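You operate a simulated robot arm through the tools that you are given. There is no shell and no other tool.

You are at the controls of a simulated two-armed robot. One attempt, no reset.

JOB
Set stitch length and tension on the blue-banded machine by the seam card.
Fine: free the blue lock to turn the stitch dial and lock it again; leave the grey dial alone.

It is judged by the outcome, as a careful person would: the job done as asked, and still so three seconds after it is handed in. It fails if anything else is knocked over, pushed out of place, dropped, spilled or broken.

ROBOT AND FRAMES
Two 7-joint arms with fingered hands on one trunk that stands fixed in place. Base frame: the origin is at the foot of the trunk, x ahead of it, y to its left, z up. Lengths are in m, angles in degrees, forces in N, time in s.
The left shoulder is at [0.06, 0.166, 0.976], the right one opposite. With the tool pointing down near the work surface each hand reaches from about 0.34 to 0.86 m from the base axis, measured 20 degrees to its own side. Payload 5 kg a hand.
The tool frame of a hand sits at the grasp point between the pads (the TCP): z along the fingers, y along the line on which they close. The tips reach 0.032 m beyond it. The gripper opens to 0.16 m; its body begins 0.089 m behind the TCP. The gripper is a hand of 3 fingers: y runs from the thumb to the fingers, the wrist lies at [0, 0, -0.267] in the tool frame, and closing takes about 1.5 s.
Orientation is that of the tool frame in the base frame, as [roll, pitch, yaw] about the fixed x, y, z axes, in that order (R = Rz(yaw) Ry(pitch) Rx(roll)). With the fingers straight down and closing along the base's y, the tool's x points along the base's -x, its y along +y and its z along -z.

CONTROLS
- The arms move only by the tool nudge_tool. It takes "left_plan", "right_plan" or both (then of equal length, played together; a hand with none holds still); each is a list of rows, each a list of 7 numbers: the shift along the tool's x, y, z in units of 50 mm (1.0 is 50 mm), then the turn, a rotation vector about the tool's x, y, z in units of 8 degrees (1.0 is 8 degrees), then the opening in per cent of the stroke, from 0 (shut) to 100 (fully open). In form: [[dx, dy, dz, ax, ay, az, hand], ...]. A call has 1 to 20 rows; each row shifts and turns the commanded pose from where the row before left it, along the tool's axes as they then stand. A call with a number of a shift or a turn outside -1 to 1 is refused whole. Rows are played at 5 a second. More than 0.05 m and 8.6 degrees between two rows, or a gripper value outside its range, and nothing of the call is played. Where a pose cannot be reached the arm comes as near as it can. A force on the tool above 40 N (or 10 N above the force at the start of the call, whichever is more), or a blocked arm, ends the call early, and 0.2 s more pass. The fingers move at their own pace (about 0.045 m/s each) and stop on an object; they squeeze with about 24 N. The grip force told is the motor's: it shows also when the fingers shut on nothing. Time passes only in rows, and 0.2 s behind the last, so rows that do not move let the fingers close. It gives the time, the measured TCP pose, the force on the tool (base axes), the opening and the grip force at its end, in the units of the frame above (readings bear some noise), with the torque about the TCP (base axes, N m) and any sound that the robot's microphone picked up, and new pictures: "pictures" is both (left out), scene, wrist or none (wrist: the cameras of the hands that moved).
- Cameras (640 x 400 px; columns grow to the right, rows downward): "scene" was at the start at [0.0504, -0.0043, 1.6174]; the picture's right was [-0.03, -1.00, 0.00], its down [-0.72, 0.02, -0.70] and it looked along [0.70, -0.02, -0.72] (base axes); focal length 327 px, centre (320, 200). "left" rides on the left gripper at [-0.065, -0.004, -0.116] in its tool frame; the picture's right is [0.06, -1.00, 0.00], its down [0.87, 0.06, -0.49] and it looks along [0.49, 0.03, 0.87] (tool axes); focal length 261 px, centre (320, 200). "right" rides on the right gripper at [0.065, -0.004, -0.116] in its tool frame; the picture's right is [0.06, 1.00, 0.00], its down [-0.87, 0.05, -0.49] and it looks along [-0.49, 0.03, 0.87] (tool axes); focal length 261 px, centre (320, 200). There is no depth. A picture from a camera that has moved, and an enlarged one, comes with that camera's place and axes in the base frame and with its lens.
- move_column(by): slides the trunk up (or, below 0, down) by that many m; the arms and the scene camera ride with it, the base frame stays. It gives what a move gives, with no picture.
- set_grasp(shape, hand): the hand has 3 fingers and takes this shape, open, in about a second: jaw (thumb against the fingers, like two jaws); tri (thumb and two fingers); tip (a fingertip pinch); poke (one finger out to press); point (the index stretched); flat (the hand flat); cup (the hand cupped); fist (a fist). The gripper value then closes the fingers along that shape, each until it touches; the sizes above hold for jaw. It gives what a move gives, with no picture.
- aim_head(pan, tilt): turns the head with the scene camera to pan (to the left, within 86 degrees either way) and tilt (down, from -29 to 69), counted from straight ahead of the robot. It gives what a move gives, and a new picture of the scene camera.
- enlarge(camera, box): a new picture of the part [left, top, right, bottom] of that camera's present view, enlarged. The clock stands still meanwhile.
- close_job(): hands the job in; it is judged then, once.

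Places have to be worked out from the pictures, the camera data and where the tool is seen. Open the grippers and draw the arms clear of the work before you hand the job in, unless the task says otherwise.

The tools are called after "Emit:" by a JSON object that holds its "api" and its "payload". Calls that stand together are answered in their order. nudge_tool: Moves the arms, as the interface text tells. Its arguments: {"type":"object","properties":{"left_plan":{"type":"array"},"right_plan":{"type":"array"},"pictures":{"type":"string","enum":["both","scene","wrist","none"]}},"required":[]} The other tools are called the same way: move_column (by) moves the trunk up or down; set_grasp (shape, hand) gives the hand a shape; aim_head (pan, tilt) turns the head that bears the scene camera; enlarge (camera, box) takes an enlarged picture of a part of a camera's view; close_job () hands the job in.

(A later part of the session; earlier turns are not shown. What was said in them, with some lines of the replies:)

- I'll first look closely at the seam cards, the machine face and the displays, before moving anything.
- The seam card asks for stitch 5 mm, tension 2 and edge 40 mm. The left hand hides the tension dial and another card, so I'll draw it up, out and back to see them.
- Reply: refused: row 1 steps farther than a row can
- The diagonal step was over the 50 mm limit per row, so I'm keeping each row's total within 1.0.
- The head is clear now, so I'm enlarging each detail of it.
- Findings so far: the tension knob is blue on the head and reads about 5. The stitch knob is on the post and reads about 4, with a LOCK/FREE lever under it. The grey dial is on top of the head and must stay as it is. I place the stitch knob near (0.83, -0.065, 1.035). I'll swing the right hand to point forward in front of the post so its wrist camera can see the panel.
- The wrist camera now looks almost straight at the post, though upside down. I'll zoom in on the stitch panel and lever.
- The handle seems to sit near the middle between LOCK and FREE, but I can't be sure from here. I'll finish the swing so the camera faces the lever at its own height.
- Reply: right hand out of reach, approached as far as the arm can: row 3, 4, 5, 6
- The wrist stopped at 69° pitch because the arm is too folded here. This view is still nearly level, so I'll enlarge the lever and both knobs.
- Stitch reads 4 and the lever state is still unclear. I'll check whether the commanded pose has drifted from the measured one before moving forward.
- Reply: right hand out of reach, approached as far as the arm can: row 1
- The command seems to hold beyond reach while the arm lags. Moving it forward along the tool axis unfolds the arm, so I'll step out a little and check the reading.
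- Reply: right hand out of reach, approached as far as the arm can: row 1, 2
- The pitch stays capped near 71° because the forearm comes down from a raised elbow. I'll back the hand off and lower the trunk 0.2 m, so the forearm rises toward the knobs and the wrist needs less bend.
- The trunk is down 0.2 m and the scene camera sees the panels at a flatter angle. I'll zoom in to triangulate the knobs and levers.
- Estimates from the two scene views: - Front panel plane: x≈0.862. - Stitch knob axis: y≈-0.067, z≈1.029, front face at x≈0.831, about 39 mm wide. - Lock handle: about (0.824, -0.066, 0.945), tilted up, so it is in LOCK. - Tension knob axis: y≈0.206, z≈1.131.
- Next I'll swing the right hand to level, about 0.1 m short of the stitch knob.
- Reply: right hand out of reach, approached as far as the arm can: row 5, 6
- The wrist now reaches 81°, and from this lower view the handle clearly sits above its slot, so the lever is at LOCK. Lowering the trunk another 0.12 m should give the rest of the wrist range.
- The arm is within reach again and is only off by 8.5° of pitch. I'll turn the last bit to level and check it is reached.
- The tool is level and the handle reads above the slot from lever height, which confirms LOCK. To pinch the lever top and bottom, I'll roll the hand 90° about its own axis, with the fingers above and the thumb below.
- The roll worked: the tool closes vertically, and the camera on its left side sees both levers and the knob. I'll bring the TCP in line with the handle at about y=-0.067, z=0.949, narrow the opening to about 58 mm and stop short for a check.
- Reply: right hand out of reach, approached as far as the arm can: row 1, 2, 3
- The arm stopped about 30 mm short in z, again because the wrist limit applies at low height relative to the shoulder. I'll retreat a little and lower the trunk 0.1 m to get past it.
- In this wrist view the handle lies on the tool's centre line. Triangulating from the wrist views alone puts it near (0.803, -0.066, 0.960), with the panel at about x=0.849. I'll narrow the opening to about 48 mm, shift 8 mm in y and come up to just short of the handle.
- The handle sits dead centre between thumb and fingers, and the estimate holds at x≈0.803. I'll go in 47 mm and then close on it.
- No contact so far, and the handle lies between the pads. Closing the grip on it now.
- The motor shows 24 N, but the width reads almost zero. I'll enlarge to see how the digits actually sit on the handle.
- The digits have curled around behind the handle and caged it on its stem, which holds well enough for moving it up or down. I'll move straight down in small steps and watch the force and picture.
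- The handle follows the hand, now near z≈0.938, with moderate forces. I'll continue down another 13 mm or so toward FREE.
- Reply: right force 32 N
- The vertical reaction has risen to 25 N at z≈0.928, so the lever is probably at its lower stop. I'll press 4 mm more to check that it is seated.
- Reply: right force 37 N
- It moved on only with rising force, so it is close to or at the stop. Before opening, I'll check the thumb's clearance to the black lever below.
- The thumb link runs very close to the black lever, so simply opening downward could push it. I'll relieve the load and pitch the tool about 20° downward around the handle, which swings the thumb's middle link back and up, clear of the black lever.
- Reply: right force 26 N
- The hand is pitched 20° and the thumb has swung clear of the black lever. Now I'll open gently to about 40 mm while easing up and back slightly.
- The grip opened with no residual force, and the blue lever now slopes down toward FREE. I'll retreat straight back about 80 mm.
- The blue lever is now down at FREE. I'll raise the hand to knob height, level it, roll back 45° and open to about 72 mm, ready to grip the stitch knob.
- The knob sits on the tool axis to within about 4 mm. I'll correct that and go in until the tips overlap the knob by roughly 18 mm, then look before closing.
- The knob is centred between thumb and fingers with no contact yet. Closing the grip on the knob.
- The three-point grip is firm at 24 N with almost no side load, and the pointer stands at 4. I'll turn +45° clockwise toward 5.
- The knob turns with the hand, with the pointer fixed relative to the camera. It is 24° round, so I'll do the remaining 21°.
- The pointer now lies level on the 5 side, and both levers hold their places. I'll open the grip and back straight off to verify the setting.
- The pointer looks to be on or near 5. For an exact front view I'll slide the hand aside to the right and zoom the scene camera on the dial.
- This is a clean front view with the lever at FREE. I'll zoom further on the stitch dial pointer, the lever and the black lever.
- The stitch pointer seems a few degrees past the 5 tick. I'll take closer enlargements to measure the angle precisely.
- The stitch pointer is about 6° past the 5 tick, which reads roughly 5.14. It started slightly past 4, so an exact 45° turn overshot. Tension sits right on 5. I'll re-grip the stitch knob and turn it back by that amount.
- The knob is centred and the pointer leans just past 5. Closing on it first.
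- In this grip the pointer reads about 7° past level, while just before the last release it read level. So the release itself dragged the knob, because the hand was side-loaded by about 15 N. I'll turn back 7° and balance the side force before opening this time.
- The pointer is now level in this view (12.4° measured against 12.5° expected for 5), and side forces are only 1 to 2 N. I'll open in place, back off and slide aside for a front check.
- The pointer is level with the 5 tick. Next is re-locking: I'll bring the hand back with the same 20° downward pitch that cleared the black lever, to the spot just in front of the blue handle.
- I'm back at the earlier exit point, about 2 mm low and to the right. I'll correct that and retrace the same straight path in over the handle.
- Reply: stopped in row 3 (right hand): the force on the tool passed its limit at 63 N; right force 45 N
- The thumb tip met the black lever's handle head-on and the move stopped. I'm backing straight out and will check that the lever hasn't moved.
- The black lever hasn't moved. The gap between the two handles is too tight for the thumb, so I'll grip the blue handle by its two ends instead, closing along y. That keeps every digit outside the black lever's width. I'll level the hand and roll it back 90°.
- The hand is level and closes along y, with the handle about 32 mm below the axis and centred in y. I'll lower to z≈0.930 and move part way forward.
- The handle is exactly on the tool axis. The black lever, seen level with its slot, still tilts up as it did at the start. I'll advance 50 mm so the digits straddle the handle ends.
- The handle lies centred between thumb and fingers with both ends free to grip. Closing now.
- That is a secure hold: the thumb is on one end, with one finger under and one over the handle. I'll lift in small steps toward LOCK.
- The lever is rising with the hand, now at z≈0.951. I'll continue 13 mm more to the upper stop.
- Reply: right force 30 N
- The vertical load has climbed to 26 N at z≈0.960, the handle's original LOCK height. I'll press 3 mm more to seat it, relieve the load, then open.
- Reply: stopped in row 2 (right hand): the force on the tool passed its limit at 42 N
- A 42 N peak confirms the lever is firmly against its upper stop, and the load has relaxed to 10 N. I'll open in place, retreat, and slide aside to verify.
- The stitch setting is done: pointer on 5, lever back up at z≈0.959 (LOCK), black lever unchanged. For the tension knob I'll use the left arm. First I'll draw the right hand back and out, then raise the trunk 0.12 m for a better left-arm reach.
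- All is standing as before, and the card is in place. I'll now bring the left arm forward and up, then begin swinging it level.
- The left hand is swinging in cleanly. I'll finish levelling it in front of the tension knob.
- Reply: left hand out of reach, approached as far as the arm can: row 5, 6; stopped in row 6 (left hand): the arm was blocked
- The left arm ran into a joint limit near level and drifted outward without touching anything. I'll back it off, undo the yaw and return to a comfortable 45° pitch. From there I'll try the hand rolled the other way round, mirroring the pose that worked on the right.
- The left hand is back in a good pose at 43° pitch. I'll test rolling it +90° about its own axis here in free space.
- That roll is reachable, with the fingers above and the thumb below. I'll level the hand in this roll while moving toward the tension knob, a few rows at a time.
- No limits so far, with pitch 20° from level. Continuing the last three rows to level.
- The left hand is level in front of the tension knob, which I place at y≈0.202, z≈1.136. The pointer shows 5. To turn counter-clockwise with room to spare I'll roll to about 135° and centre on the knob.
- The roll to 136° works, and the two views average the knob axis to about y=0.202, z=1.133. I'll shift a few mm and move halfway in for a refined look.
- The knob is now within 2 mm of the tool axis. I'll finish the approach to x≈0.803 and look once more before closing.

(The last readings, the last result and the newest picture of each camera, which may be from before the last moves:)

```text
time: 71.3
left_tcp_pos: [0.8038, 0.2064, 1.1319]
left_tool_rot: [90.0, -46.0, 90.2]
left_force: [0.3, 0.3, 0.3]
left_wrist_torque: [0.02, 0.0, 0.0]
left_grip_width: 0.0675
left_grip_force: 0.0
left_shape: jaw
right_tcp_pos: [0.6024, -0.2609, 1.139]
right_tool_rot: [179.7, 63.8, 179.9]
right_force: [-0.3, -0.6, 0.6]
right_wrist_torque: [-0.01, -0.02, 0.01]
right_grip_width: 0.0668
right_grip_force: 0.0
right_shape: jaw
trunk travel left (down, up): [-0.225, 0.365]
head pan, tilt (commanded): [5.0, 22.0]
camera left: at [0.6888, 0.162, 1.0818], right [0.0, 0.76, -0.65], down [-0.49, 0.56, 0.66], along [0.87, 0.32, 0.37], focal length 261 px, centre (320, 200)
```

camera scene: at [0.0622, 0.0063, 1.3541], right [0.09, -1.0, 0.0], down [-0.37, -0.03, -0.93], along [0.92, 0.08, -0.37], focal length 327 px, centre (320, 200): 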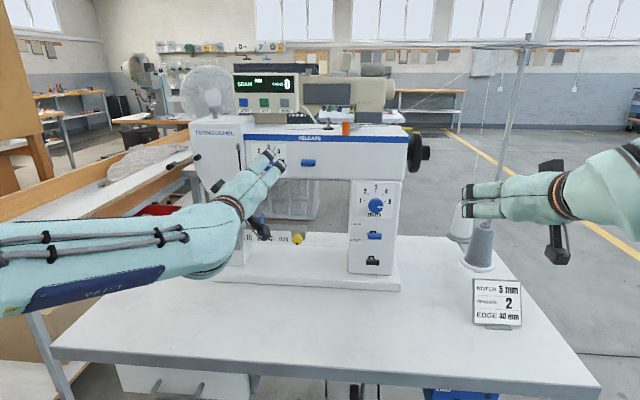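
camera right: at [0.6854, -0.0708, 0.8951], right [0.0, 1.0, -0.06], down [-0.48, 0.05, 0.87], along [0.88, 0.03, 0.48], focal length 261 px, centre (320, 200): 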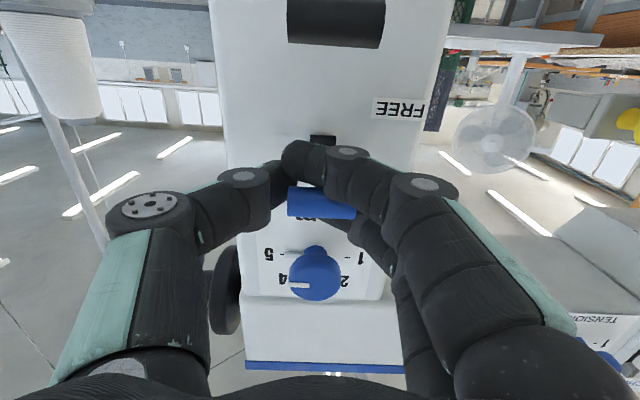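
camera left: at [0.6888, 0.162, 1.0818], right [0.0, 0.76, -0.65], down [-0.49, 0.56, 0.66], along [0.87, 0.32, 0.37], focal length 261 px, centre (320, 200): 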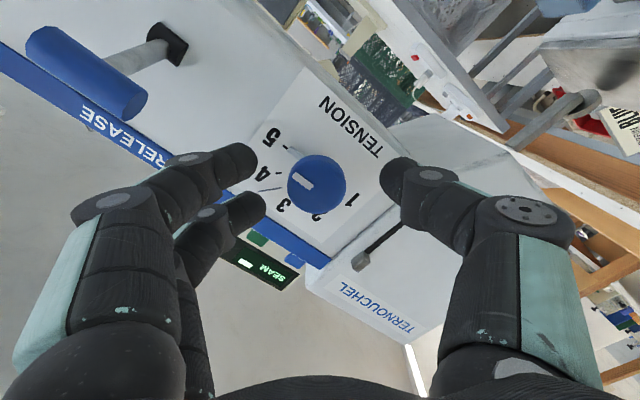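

The TCP ended 3 mm to the left of the knob axis, so I'll shift that back and close on the knob.

Emit:
{"api": "nudge_tool", "payload": {"left_plan": [[-0.06, 0.03, 0, 0, 0, 0, 42], [0, 0, 0, 0, 0, 0, 0], [0, 0, 0, 0, 0, 0, 0], [0, 0, 0, 0, 0, 0, 0], [0, 0, 0, 0, 0, 0, 0], [0, 0, 0, 0, 0, 0, 0]], "pictures": "wrist"}}

```text
time: 72.8
left_tcp_pos: [0.8037, 0.2027, 1.1314]
left_tool_rot: [90.0, -45.9, 90.2]
left_force: [0.2, -0.1, -0.8]
left_wrist_torque: [0.01, -0.03, 0.01]
left_grip_width: 0.0209
left_grip_force: 24.3
left_shape: jaw
right_tcp_pos: [0.603, -0.261, 1.1373]
right_tool_rot: [179.7, 63.7, 179.9]
right_force: [-0.9, -0.2, -0.5]
right_wrist_torque: [-0.01, 0.01, -0.01]
right_grip_width: 0.067
right_grip_force: 0.0
right_shape: jaw
trunk travel left (down, up): [-0.225, 0.365]
head pan, tilt (commanded): [5.0, 22.0]
camera left: at [0.6883, 0.1587, 1.0804], right [0.0, 0.76, -0.65], down [-0.49, 0.56, 0.66], along [0.87, 0.32, 0.37], focal length 261 px, centre (320, 200)
```

left: 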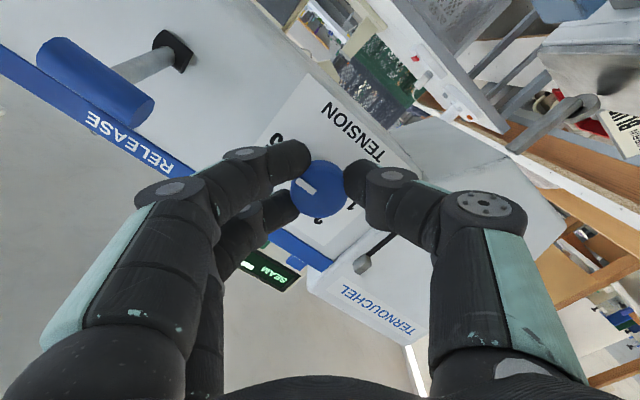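

The grip is firm with near-zero side load. I'll turn the knob counter-clockwise about 45° and check.

Emit:
{"api": "nudge_tool", "payload": {"left_plan": [[0, 0, 0, 0, 0, -0.9375, 0], [0, 0, 0, 0, 0, -0.9375, 0], [0, 0, 0, 0, 0, -0.9375, 0], [0, 0, 0, 0, 0, -0.9375, 0], [0, 0, 0, 0, 0, -0.9375, 0], [0, 0, 0, 0, 0, -0.9375, 0]], "pictures": "wrist"}}

```text
time: 74.2
left_tcp_pos: [0.8016, 0.2002, 1.1321]
left_tool_rot: [89.9, -1.0, 90.1]
left_force: [11.7, -8.8, 8.4]
left_wrist_torque: [0.08, -0.29, -0.23]
left_grip_width: 0.0195
left_grip_force: 23.7
left_shape: jaw
right_tcp_pos: [0.6026, -0.2612, 1.1368]
right_tool_rot: [179.6, 63.8, 179.9]
right_force: [0.0, 0.2, 0.1]
right_wrist_torque: [-0.03, 0.0, -0.01]
right_grip_width: 0.0671
right_grip_force: 0.2
right_shape: jaw
trunk travel left (down, up): [-0.225, 0.365]
head pan, tilt (commanded): [5.0, 22.0]
camera left: at [0.6873, 0.1343, 1.126], right [0.0, 0.08, -1.0], down [-0.49, 0.87, 0.07], along [0.87, 0.49, 0.04], focal length 261 px, centre (320, 200)
```

left: 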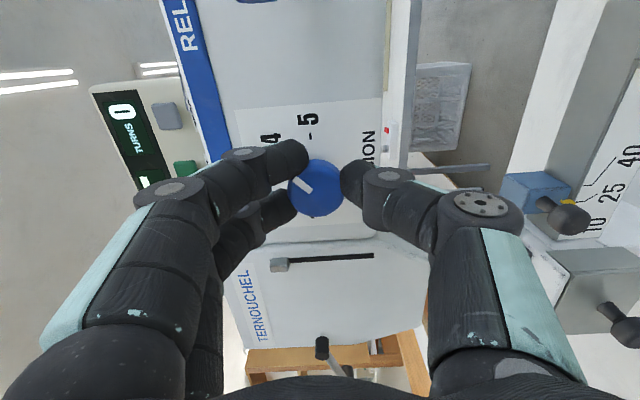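

The knob follows, but about 12 N of side load shows the true axis is a few mm off the TCP. I'll continue another 45° with small shifts in the direction of the push to unload the grip.

Emit:
{"api": "nudge_tool", "payload": {"left_plan": [[-0.03, 0.03, 0, 0, 0, -0.9375, 0], [-0.023, 0.028, 0, 0, 0, -0.9375, 0], [-0.015, 0.017, 0, 0, 0, -0.9375, 0], [-0.007, 0.019, 0, 0, 0, -0.9375, 0], [-0.01, 0.0175, 0, 0, 0, -0.9375, 0], [-0.006, 0.008, 0, 0, 0, -0.9375, 0]], "pictures": "both"}}

```text
time: 75.5
left_tcp_pos: [0.8026, 0.1994, 1.1377]
left_tool_rot: [90.1, 44.0, 90.3]
left_force: [3.5, -3.2, -0.5]
left_wrist_torque: [0.0, -0.01, -0.05]
left_grip_width: 0.0195
left_grip_force: 23.7
left_shape: jaw
right_tcp_pos: [0.6037, -0.2617, 1.1374]
right_tool_rot: [179.7, 63.8, 179.9]
right_force: [0.5, -0.5, 0.5]
right_wrist_torque: [-0.02, -0.02, 0.04]
right_grip_width: 0.0669
right_grip_force: 0.1
right_shape: jaw
trunk travel left (down, up): [-0.225, 0.365]
head pan, tilt (commanded): [5.0, 22.0]
camera scene: at [0.0627, 0.0058, 1.354], right [0.09, -1.0, 0.0], down [-0.37, -0.03, -0.93], along [0.92, 0.08, -0.38], focal length 327 px, centre (320, 200)
camera left: at [0.6876, 0.1492, 1.179], right [0.0, -0.65, -0.76], down [-0.5, 0.66, -0.56], along [0.87, 0.38, -0.32], focal length 261 px, centre (320, 200)
```

scene: 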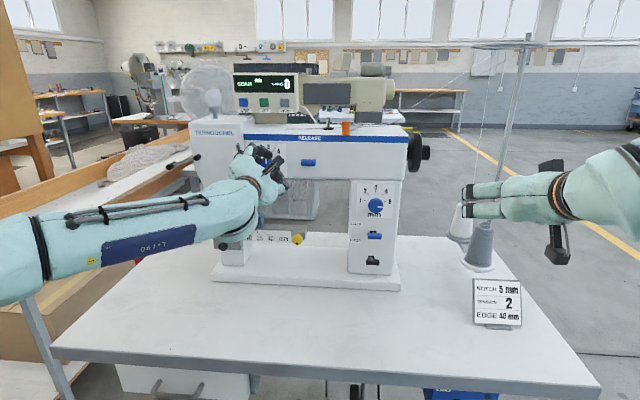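
left: 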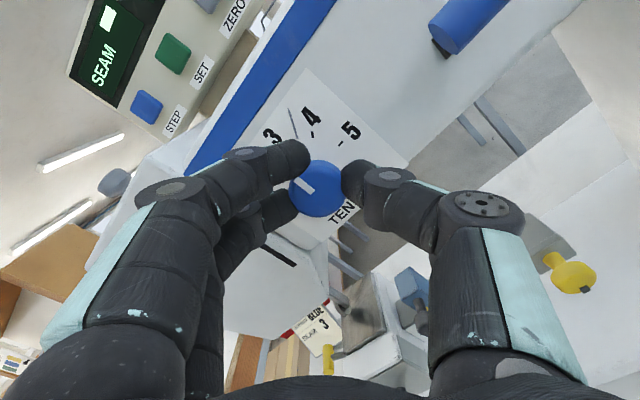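

The side load is down to about 3 N and the knob has turned 90°, with the pointer at 3. For the last 45° I'll stay in the good roll range: release, back off, and roll the hand back to 136° for a second grip.

Emit:
{"api": "nudge_tool", "payload": {"left_plan": [[0, 0, 0, 0, 0, 0, 42], [0, 0, 0, 0, 0, 0, 42], [0, 0, 0, 0, 0, 0, 42], [0, 0, 0, 0, 0, 0, 42], [0, 0, -0.5, 0, 0, 0, 42], [0, 0, -0.8, 0, 0, 0, 42]], "pictures": "wrist"}}

Emit:
{"api": "nudge_tool", "payload": {"left_plan": [[0, 0, 0, 0, 0, 0.9375, 42], [0, 0, 0, 0, 0, 0.9375, 42], [0, 0, 0, 0, 0, 0.9375, 42], [0, 0, 0, 0, 0, 0.9375, 42], [0, 0, 0, 0, 0, 0.9375, 42], [0, 0, 0, 0, 0, 0.9375, 42], [0, 0, 0, 0, 0, 0.9375, 42], [0, 0, 0, 0, 0, 0.9375, 42], [0, 0, 0, 0, 0, 0.9375, 42], [0, 0, 0, 0, 0, 0.9375, 42], [0, 0, 0, 0, 0, 0.9375, 42], [0, 0, 0, 0, 0, 0.9375, 42]], "pictures": "both"}}

```text
time: 77.0
left_tcp_pos: [0.733, 0.1998, 1.1377]
left_tool_rot: [89.9, 44.0, 90.3]
left_force: [0.2, 0.3, -0.3]
left_wrist_torque: [0.01, 0.0, 0.01]
left_grip_width: 0.0668
left_grip_force: 0.2
left_shape: jaw
right_tcp_pos: [0.6008, -0.2614, 1.1392]
right_tool_rot: [179.6, 63.9, 180.0]
right_force: [0.5, -0.1, 0.2]
right_wrist_torque: [-0.02, 0.0, 0.05]
right_grip_width: 0.0672
right_grip_force: 0.0
right_shape: jaw
trunk travel left (down, up): [-0.225, 0.365]
head pan, tilt (commanded): [5.0, 22.0]
camera left: at [0.6198, 0.1493, 1.179], right [0.0, -0.65, -0.76], down [-0.49, 0.66, -0.56], along [0.87, 0.38, -0.32], focal length 261 px, centre (320, 200)
```

left: 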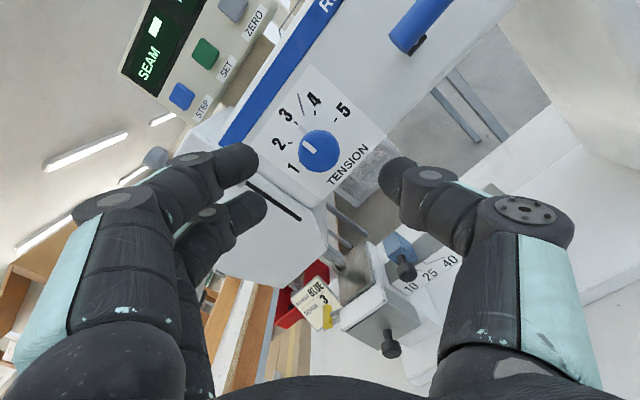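

```text
time: 79.5
left_tcp_pos: [0.737, 0.1998, 1.1381]
left_tool_rot: [90.0, -46.1, 90.1]
left_force: [-0.6, -0.1, -0.4]
left_wrist_torque: [-0.01, 0.03, -0.01]
left_grip_width: 0.0665
left_grip_force: 0.1
left_shape: jaw
right_tcp_pos: [0.602, -0.2599, 1.1372]
right_tool_rot: [179.7, 63.8, 179.9]
right_force: [-0.8, -0.1, 0.3]
right_wrist_torque: [-0.01, -0.03, -0.02]
right_grip_width: 0.0669
right_grip_force: 0.1
right_shape: jaw
trunk travel left (down, up): [-0.225, 0.365]
head pan, tilt (commanded): [5.0, 22.0]
camera scene: at [0.0623, 0.0062, 1.354], right [0.09, -1.0, 0.0], down [-0.37, -0.03, -0.93], along [0.92, 0.08, -0.37], focal length 327 px, centre (320, 200)
camera left: at [0.6224, 0.156, 1.0877], right [0.0, 0.76, -0.65], down [-0.49, 0.56, 0.66], along [0.87, 0.32, 0.37], focal length 261 px, centre (320, 200)
```

scene: 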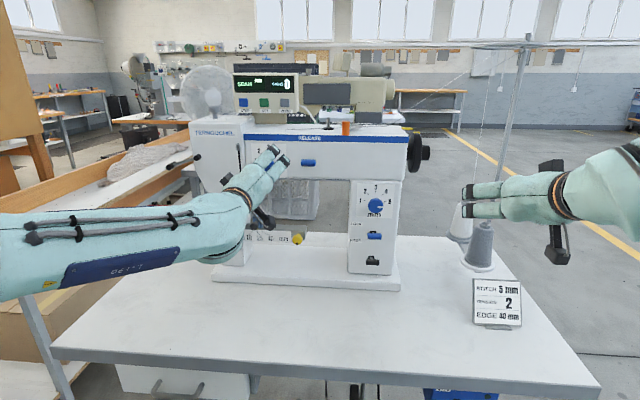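
left: 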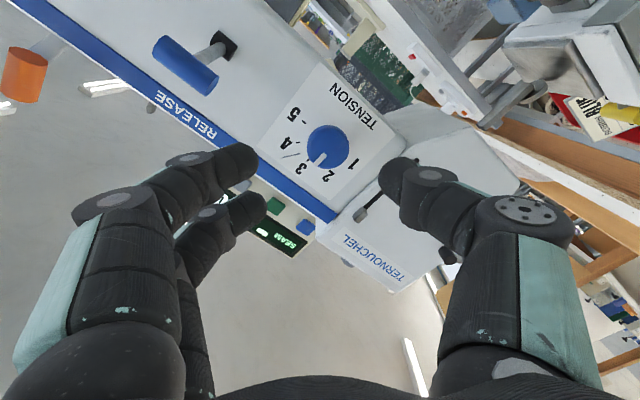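

The hand is rolled back. I'll enlarge the dial to read the exact present angle before the last stroke.

Emit:
{"api": "enlarge", "payload": {"camera": "left", "box": [270, 90, 390, 210]}}

```text
3.33 times, centred on (330, 150) of left
camera zoom: at [0.6224, 0.156, 1.0877], right [0.0, 0.76, -0.65], down [-0.49, 0.56, 0.66], along [0.87, 0.32, 0.37], focal length 869 px, centre (287, 367)
```

zoom: 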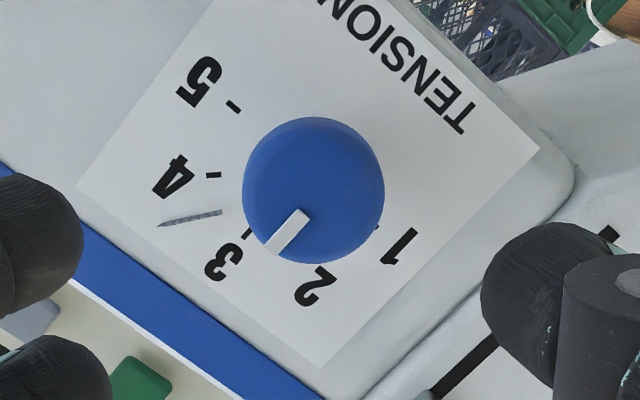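

The pointer reads exactly 3 (within about 1°), so 45° more is needed. I'll shift 8 mm to centre on the refined axis and move in.

Emit:
{"api": "nudge_tool", "payload": {"left_plan": [[0.01, -0.158, 0.3, 0, 0, 0, 42], [0, 0, 0.44, 0, 0, 0, 42], [0, 0, 0.44, 0, 0, 0, 42], [0, 0, 0.14, 0, 0, 0, 42]], "pictures": "wrist"}}

```text
time: 80.5
left_tcp_pos: [0.8031, 0.2054, 1.1331]
left_tool_rot: [89.9, -46.0, 90.1]
left_force: [0.6, -0.1, -0.2]
left_wrist_torque: [0.03, -0.03, -0.01]
left_grip_width: 0.0666
left_grip_force: 0.1
left_shape: jaw
right_tcp_pos: [0.6023, -0.2607, 1.1379]
right_tool_rot: [179.6, 63.8, 180.0]
right_force: [-0.5, -0.9, -0.3]
right_wrist_torque: [0.0, 0.01, -0.01]
right_grip_width: 0.0672
right_grip_force: 0.1
right_shape: jaw
trunk travel left (down, up): [-0.225, 0.365]
head pan, tilt (commanded): [5.0, 22.0]
camera left: at [0.6882, 0.1627, 1.0824], right [0.0, 0.76, -0.65], down [-0.49, 0.56, 0.66], along [0.87, 0.32, 0.37], focal length 261 px, centre (320, 200)
```

left: 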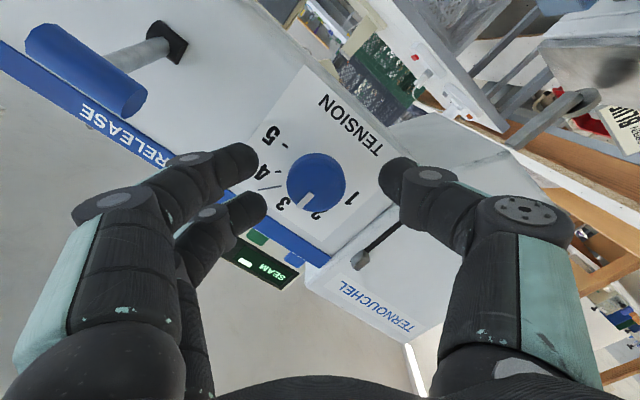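

The knob is centred between the digits with no contact. Closing.

Emit:
{"api": "nudge_tool", "payload": {"left_plan": [[0, 0, 0, 0, 0, 0, 0], [0, 0, 0, 0, 0, 0, 0], [0, 0, 0, 0, 0, 0, 0], [0, 0, 0, 0, 0, 0, 0], [0, 0, 0, 0, 0, 0, 0]], "pictures": "none"}}

Emit:
{"api": "enlarge", "payload": {"camera": "left", "box": [240, 110, 400, 250]}}

```text
time: 81.8
left_tcp_pos: [0.8029, 0.206, 1.1332]
left_tool_rot: [90.0, -46.0, 90.2]
left_force: [0.4, -1.5, 0.6]
left_wrist_torque: [0.0, -0.03, -0.02]
left_grip_width: 0.022
left_grip_force: 24.4
left_shape: jaw
right_tcp_pos: [0.6022, -0.2611, 1.1381]
right_tool_rot: [179.7, 63.9, 179.9]
right_force: [-0.5, -0.1, -0.7]
right_wrist_torque: [-0.02, 0.0, 0.0]
right_grip_width: 0.0671
right_grip_force: 0.2
right_shape: jaw
trunk travel left (down, up): [-0.225, 0.365]
head pan, tilt (commanded): [5.0, 22.0]
```

```text
2.86 times, centred on (320, 180) of left
camera zoom: at [0.6881, 0.1626, 1.0824], right [0.0, 0.76, -0.65], down [-0.49, 0.56, 0.66], along [0.87, 0.32, 0.37], focal length 745 px, centre (320, 257)
```

zoom: 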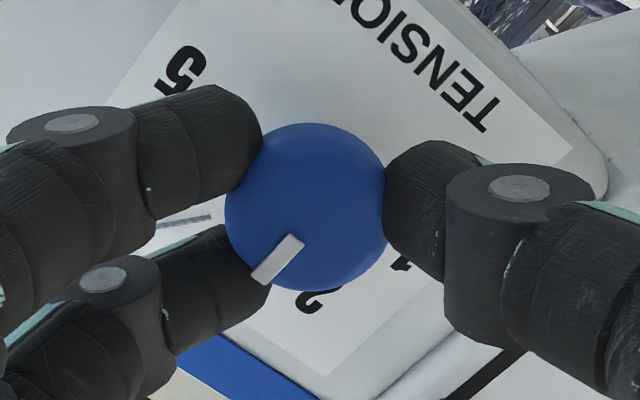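

The pointer holds at 3 (about 1° toward 4) with little load. I'll turn the final 45.5° counter-clockwise with a small centring drift.

Emit:
{"api": "nudge_tool", "payload": {"left_plan": [[-0.0075, 0, 0, 0, 0, -0.948, 0], [-0.0075, 0, 0, 0, 0, -0.948, 0], [-0.0075, 0, 0, 0, 0, -0.948, 0], [-0.0075, 0, 0, 0, 0, -0.948, 0], [-0.0075, 0, 0, 0, 0, -0.948, 0], [-0.0075, 0, 0, 0, 0, -0.948, 0], [0, 0, 0, 0, 0, 0, 0]], "pictures": "wrist"}}

Emit:
{"api": "enlarge", "payload": {"camera": "left", "box": [240, 110, 400, 250]}}

```text
time: 83.3
left_tcp_pos: [0.8035, 0.2038, 1.1317]
left_tool_rot: [90.0, -0.4, 90.2]
left_force: [-1.5, 4.7, 2.0]
left_wrist_torque: [0.02, -0.08, 0.11]
left_grip_width: 0.0219
left_grip_force: 24.3
left_shape: jaw
right_tcp_pos: [0.6022, -0.2606, 1.1386]
right_tool_rot: [179.7, 63.8, 180.0]
right_force: [-0.3, -0.2, -0.2]
right_wrist_torque: [0.02, 0.05, -0.01]
right_grip_width: 0.0671
right_grip_force: 0.1
right_shape: jaw
trunk travel left (down, up): [-0.225, 0.365]
head pan, tilt (commanded): [5.0, 22.0]
camera left: at [0.6884, 0.1378, 1.1271], right [0.0, 0.07, -1.0], down [-0.5, 0.87, 0.06], along [0.87, 0.5, 0.03], focal length 261 px, centre (320, 200)
```

left: 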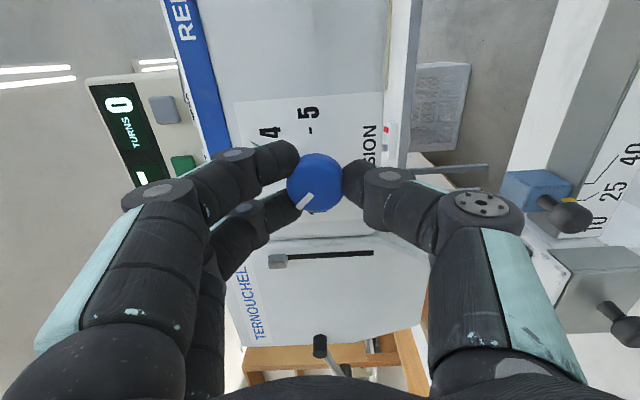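

```text
2.86 times, centred on (320, 180) of left
camera zoom: at [0.6884, 0.1378, 1.1271], right [0.0, 0.07, -1.0], down [-0.5, 0.87, 0.06], along [0.87, 0.5, 0.03], focal length 745 px, centre (320, 257)
```

zoom: 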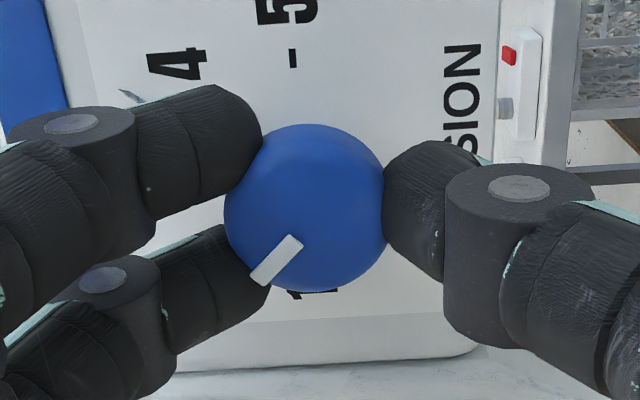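

The pointer stands at 2 in this view (within about 1°). I'll take off the small 5 N side load, then open in place, hold, and retreat.

Emit:
{"api": "nudge_tool", "payload": {"left_plan": [[0.025, 0.01, 0, 0, 0, 0, 0], [0, 0, 0, 0, 0, 0, 0]], "pictures": "none"}}

```text
time: 84.0
left_tcp_pos: [0.8034, 0.2045, 1.1326]
left_tool_rot: [90.0, -0.5, 90.2]
left_force: [-3.3, 1.2, -0.8]
left_wrist_torque: [0.01, 0.03, 0.04]
left_grip_width: 0.0219
left_grip_force: 23.9
left_shape: jaw
right_tcp_pos: [0.6024, -0.26, 1.1382]
right_tool_rot: [179.8, 63.8, 179.9]
right_force: [-0.7, -0.2, -0.2]
right_wrist_torque: [0.01, 0.01, 0.01]
right_grip_width: 0.0668
right_grip_force: 0.1
right_shape: jaw
trunk travel left (down, up): [-0.225, 0.365]
head pan, tilt (commanded): [5.0, 22.0]
```

The side loads are balanced at about 1 N. Opening now and backing straight off the knob.

Emit:
{"api": "nudge_tool", "payload": {"left_plan": [[0, 0, 0, 0, 0, 0, 42], [0, 0, 0, 0, 0, 0, 42], [0, 0, 0, 0, 0, 0, 42], [0, 0, 0, 0, 0, 0, 42], [0, 0, -0.5, 0, 0, 0, 42], [0, 0, -0.8, 0, 0, 0, 42], [0, 0, -0.8, 0, 0, 0, 42]], "pictures": "wrist"}}

Emit:
{"api": "enlarge", "payload": {"camera": "left", "box": [250, 60, 380, 190]}}

```text
time: 85.5
left_tcp_pos: [0.6975, 0.2029, 1.1345]
left_tool_rot: [90.0, -0.5, 90.3]
left_force: [0.1, -1.4, -1.3]
left_wrist_torque: [0.0, 0.01, -0.02]
left_grip_width: 0.0669
left_grip_force: 0.0
left_shape: jaw
right_tcp_pos: [0.6021, -0.2619, 1.1385]
right_tool_rot: [179.7, 63.8, 179.8]
right_force: [0.8, 0.2, 0.1]
right_wrist_torque: [0.0, 0.01, 0.01]
right_grip_width: 0.0673
right_grip_force: 0.1
right_shape: jaw
trunk travel left (down, up): [-0.225, 0.365]
head pan, tilt (commanded): [5.0, 22.0]
camera left: at [0.5825, 0.1371, 1.1291], right [0.0, 0.07, -1.0], down [-0.5, 0.87, 0.06], along [0.87, 0.49, 0.03], focal length 261 px, centre (320, 200)
```

left: 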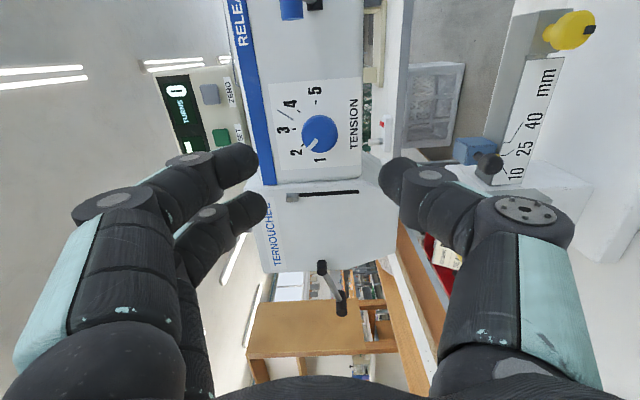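

```text
3.08 times, centred on (315, 125) of left
camera zoom: at [0.5825, 0.1371, 1.1291], right [0.0, 0.07, -1.0], down [-0.5, 0.87, 0.06], along [0.87, 0.49, 0.03], focal length 802 px, centre (335, 431)
```

zoom: 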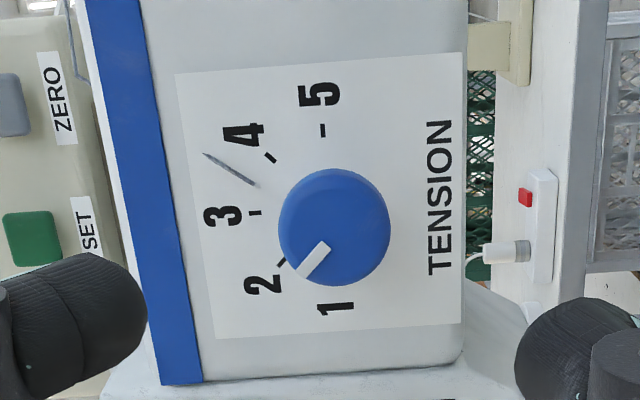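

The pointer looks very near 2. For an exact reading I'll move the left hand aside and zoom the scene camera on the dial from the front.

Emit:
{"api": "nudge_tool", "payload": {"left_plan": [[0.4, -0.7, -0.4, 0, 0, 0, 42], [0.4, -0.7, -0.4, 0, 0, 0, 42], [0.4, -0.7, -0.4, 0, 0, 0, 42]], "pictures": "scene"}}

Emit:
{"api": "enlarge", "payload": {"camera": "scene", "box": [248, 146, 286, 180]}}

Emit:
{"api": "enlarge", "payload": {"camera": "scene", "box": [345, 175, 410, 275]}}

```text
time: 86.3
left_tcp_pos: [0.6776, 0.2228, 1.1001]
left_tool_rot: [89.9, -0.5, 90.1]
left_force: [1.3, 0.1, 0.3]
left_wrist_torque: [0.01, -0.01, 0.0]
left_grip_width: 0.0668
left_grip_force: 0.0
left_shape: jaw
left hand out of reach, approached as far as the arm can: row 2, 3
right_tcp_pos: [0.6027, -0.2601, 1.1374]
right_tool_rot: [179.7, 63.9, -180.0]
right_force: [-0.3, -0.5, -0.4]
right_wrist_torque: [-0.02, 0.01, 0.03]
right_grip_width: 0.0669
right_grip_force: 0.0
right_shape: jaw
trunk travel left (down, up): [-0.225, 0.365]
head pan, tilt (commanded): [5.0, 22.0]
camera scene: at [0.0623, 0.0061, 1.354], right [0.09, -1.0, 0.0], down [-0.37, -0.03, -0.93], along [0.92, 0.08, -0.37], focal length 327 px, centre (320, 200)
```

scene: 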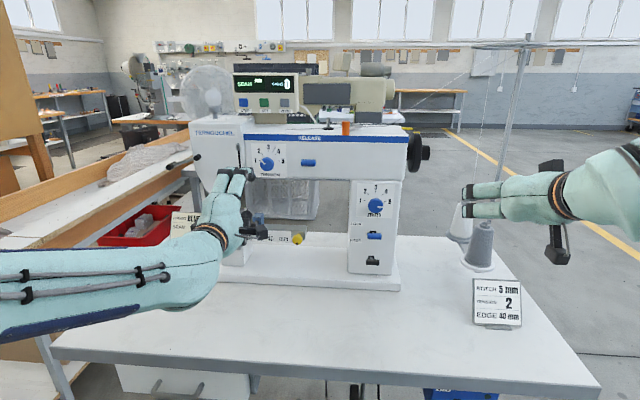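

```text
11.76 times, centred on (267, 163) of scene
camera zoom: at [0.0623, 0.0061, 1.354], right [0.09, -1.0, 0.0], down [-0.37, -0.03, -0.93], along [0.92, 0.08, -0.37], focal length 3850 px, centre (944, 635)
```

zoom: 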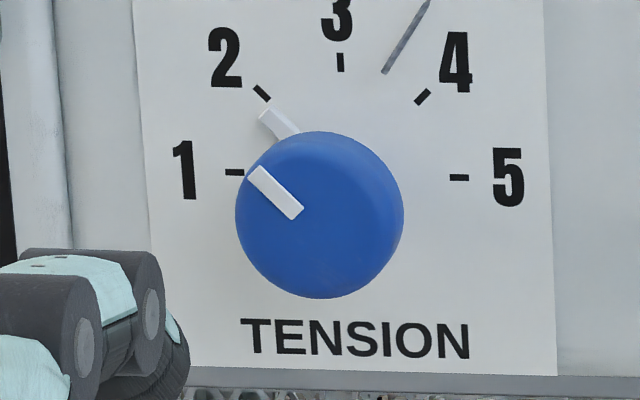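

```text
4.00 times, centred on (378, 225) of scene
camera zoom: at [0.0623, 0.0061, 1.354], right [0.09, -1.0, 0.0], down [-0.37, -0.03, -0.93], along [0.92, 0.08, -0.37], focal length 1309 px, centre (90, 100)
```

zoom: 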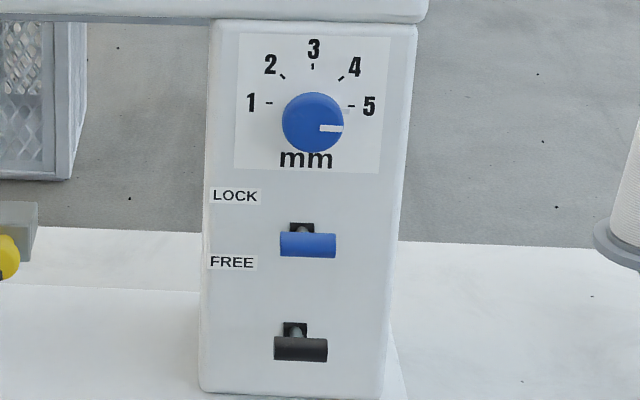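

Tension reads exactly 2 (43.2° measured against 43.4° expected). Stitch is on 5 with the lever up at LOCK. I'll now draw the left arm back and clear, pitching it down as it folds.

Emit:
{"api": "nudge_tool", "payload": {"left_plan": [[0, 0, -0.8, 0.6, 0, 0, 42], [0, 0, -0.8, 0.8, 0, 0, 42], [0, 0, -0.8, 0.9, 0, 0, 60], [0, 0, -0.8, 0.9, 0, 0, 80], [0.5, 0, -0.5, 0.9, 0, 0, 100], [0.8, 0, 0, 0.9, 0, 0, 100], [0.8, 0, 0, 0, 0, 0, 100]], "pictures": "scene"}}

```text
time: 88.0
left_tcp_pos: [0.5001, 0.331, 1.1361]
left_tool_rot: [130.1, -0.3, 90.1]
left_force: [0.6, 0.2, -0.2]
left_wrist_torque: [0.0, 0.01, 0.0]
left_grip_width: 0.16
left_grip_force: 0.0
left_shape: jaw
right_tcp_pos: [0.601, -0.2609, 1.1389]
right_tool_rot: [179.7, 63.8, 179.9]
right_force: [1.0, -0.7, 0.0]
right_wrist_torque: [0.02, 0.04, -0.01]
right_grip_width: 0.0669
right_grip_force: 0.0
right_shape: jaw
trunk travel left (down, up): [-0.225, 0.365]
head pan, tilt (commanded): [5.0, 22.0]
camera scene: at [0.0623, 0.0065, 1.354], right [0.09, -1.0, 0.0], down [-0.37, -0.03, -0.93], along [0.92, 0.08, -0.37], focal length 327 px, centre (320, 200)
```

scene: 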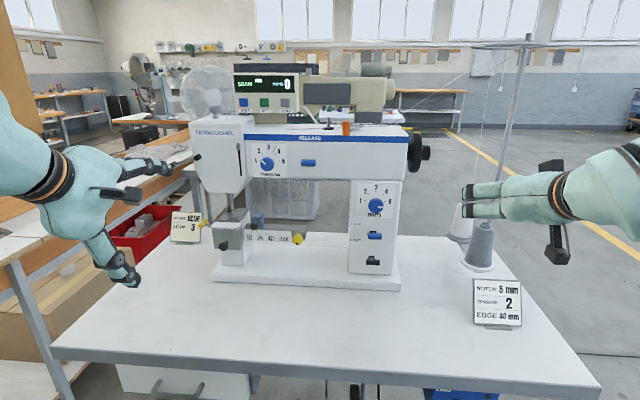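

The left arm is clear. Now I'll draw the right arm back too and open its hand, then do the final checks.

Emit:
{"api": "nudge_tool", "payload": {"right_plan": [[0, 0, -0.7, 0, 0.8, 0, 60], [0, 0, -0.7, 0, 0.8, 0, 80], [0.3, 0, -0.6, 0, 0.8, 0, 100], [0.5, 0, -0.3, 0, 0.8, 0, 100], [0.5, 0, 0, 0, 0.8, 0, 100]], "left_plan": [[0.6, 0, -0.4, 0.5, 0, 0, 100], [0.4, 0, -0.4, 0.5, 0, 0, 100], [0, 0, -0.4, 0, 0, 0, 100], [0, 0, 0, 0, 0, 0, 100], [0, 0, 0, 0, 0, 0, 100]], "pictures": "scene"}}

Emit:
{"api": "enlarge", "payload": {"camera": "scene", "box": [180, 80, 300, 185]}}

Emit:
{"api": "enlarge", "payload": {"camera": "scene", "box": [345, 175, 410, 275]}}

Emit:
{"api": "enlarge", "payload": {"camera": "scene", "box": [248, 146, 286, 180]}}

Emit:
{"api": "enlarge", "payload": {"camera": "scene", "box": [355, 180, 395, 220]}}

```text
time: 89.2
left_tcp_pos: [0.4564, 0.3779, 1.1761]
left_tool_rot: [137.9, -0.5, 90.2]
left_force: [-0.4, -0.4, 0.3]
left_wrist_torque: [-0.02, -0.01, 0.03]
left_grip_width: 0.1598
left_grip_force: 0.0
left_shape: jaw
right_tcp_pos: [0.461, -0.2592, 1.1571]
right_tool_rot: [179.9, 31.7, -179.9]
right_force: [0.4, 0.0, -0.3]
right_wrist_torque: [0.0, -0.04, 0.03]
right_grip_width: 0.1597
right_grip_force: 0.1
right_shape: jaw
trunk travel left (down, up): [-0.225, 0.365]
head pan, tilt (commanded): [5.0, 22.0]
camera scene: at [0.0623, 0.0063, 1.354], right [0.09, -1.0, 0.0], down [-0.37, -0.03, -0.93], along [0.92, 0.08, -0.37], focal length 327 px, centre (320, 200)
```

scene: 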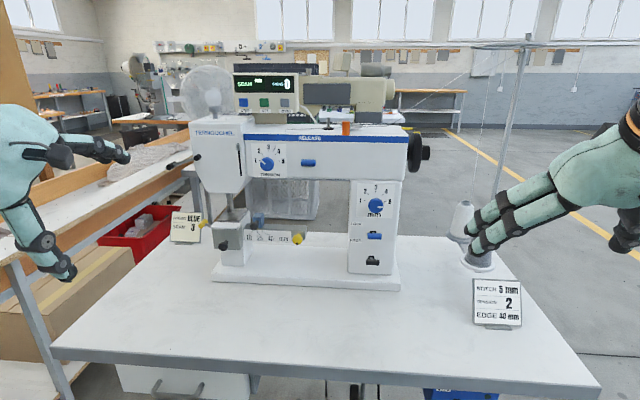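

```text
3.81 times, centred on (240, 132) of scene
camera zoom: at [0.0623, 0.0063, 1.354], right [0.09, -1.0, 0.0], down [-0.37, -0.03, -0.93], along [0.92, 0.08, -0.37], focal length 1246 px, centre (625, 457)
```

zoom: 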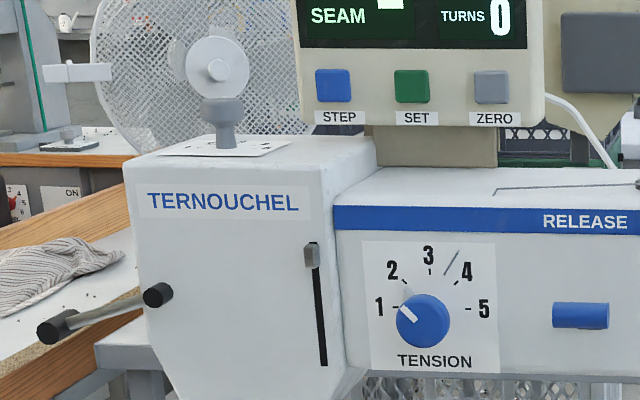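

```text
4.00 times, centred on (378, 225) of scene
camera zoom: at [0.0623, 0.0063, 1.354], right [0.09, -1.0, 0.0], down [-0.37, -0.03, -0.93], along [0.92, 0.08, -0.37], focal length 1309 px, centre (90, 100)
```

zoom: 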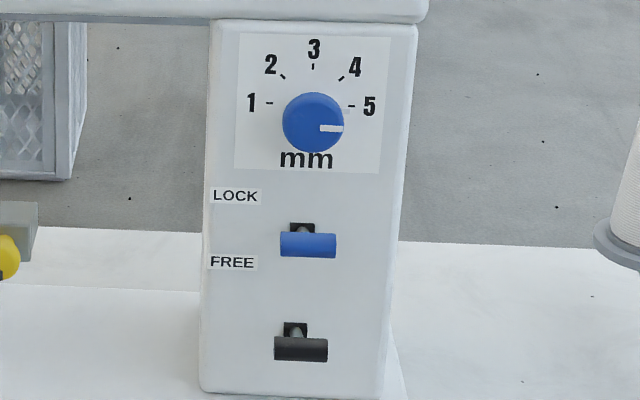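

```text
11.76 times, centred on (267, 163) of scene
camera zoom: at [0.0623, 0.0063, 1.354], right [0.09, -1.0, 0.0], down [-0.37, -0.03, -0.93], along [0.92, 0.08, -0.37], focal length 3850 px, centre (944, 635)
```

zoom: 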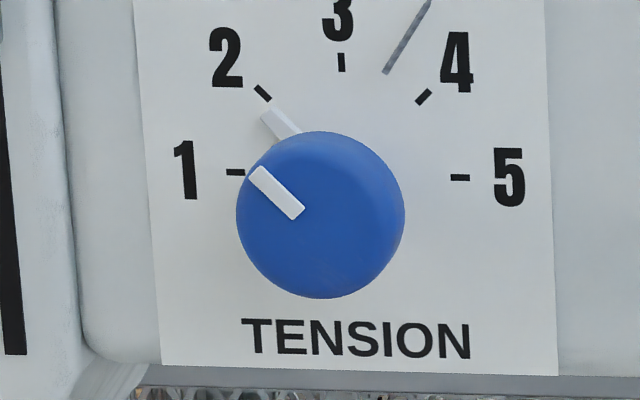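

```text
10.00 times, centred on (375, 200) of scene
camera zoom: at [0.0623, 0.0063, 1.354], right [0.09, -1.0, 0.0], down [-0.37, -0.03, -0.93], along [0.92, 0.08, -0.37], focal length 3272 px, centre (-230, 200)
```

zoom: 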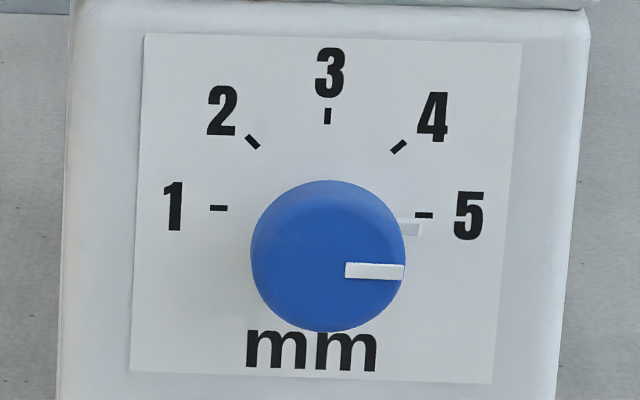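

Both settings match the seam card: stitch pointer on the 5 tick, tension pointer on the 2 tick, blue lever up at LOCK. The grey dial, RELEASE lever, black lever, edge guide and cards are as they were. Both hands are open and clear, so I'm handing the job in.

Emit:
{"api": "close_job", "payload": {}}

```text
The job is handed in.
```

I set the blue-banded machine to the seam card and handed the job in. Stitch length is on 5 mm and tension is on 2, and both pointers sat within about a degree of their ticks in the last pictures.

- **Stitch dial:** I moved the blue lever to FREE, turned the dial from 4 to 5, then pushed the lever back up against its stop at LOCK. The first try ended about 6° past 5 when I let go, so I turned it back before locking.
- **Tension dial:** I turned it from 5 to 2 in two grips.
- **Grey dial:** I left it alone.
- **One bump:** on the first try at re-locking, my thumb pushed against the black lever below with up to 63 N. It looked unmoved afterwards and in the final pictures.

I saw nothing else knocked or shifted. I left the card's 40 mm edge setting as it was, since you asked only for stitch length and tension. Both hands are open and drawn back from the machine.
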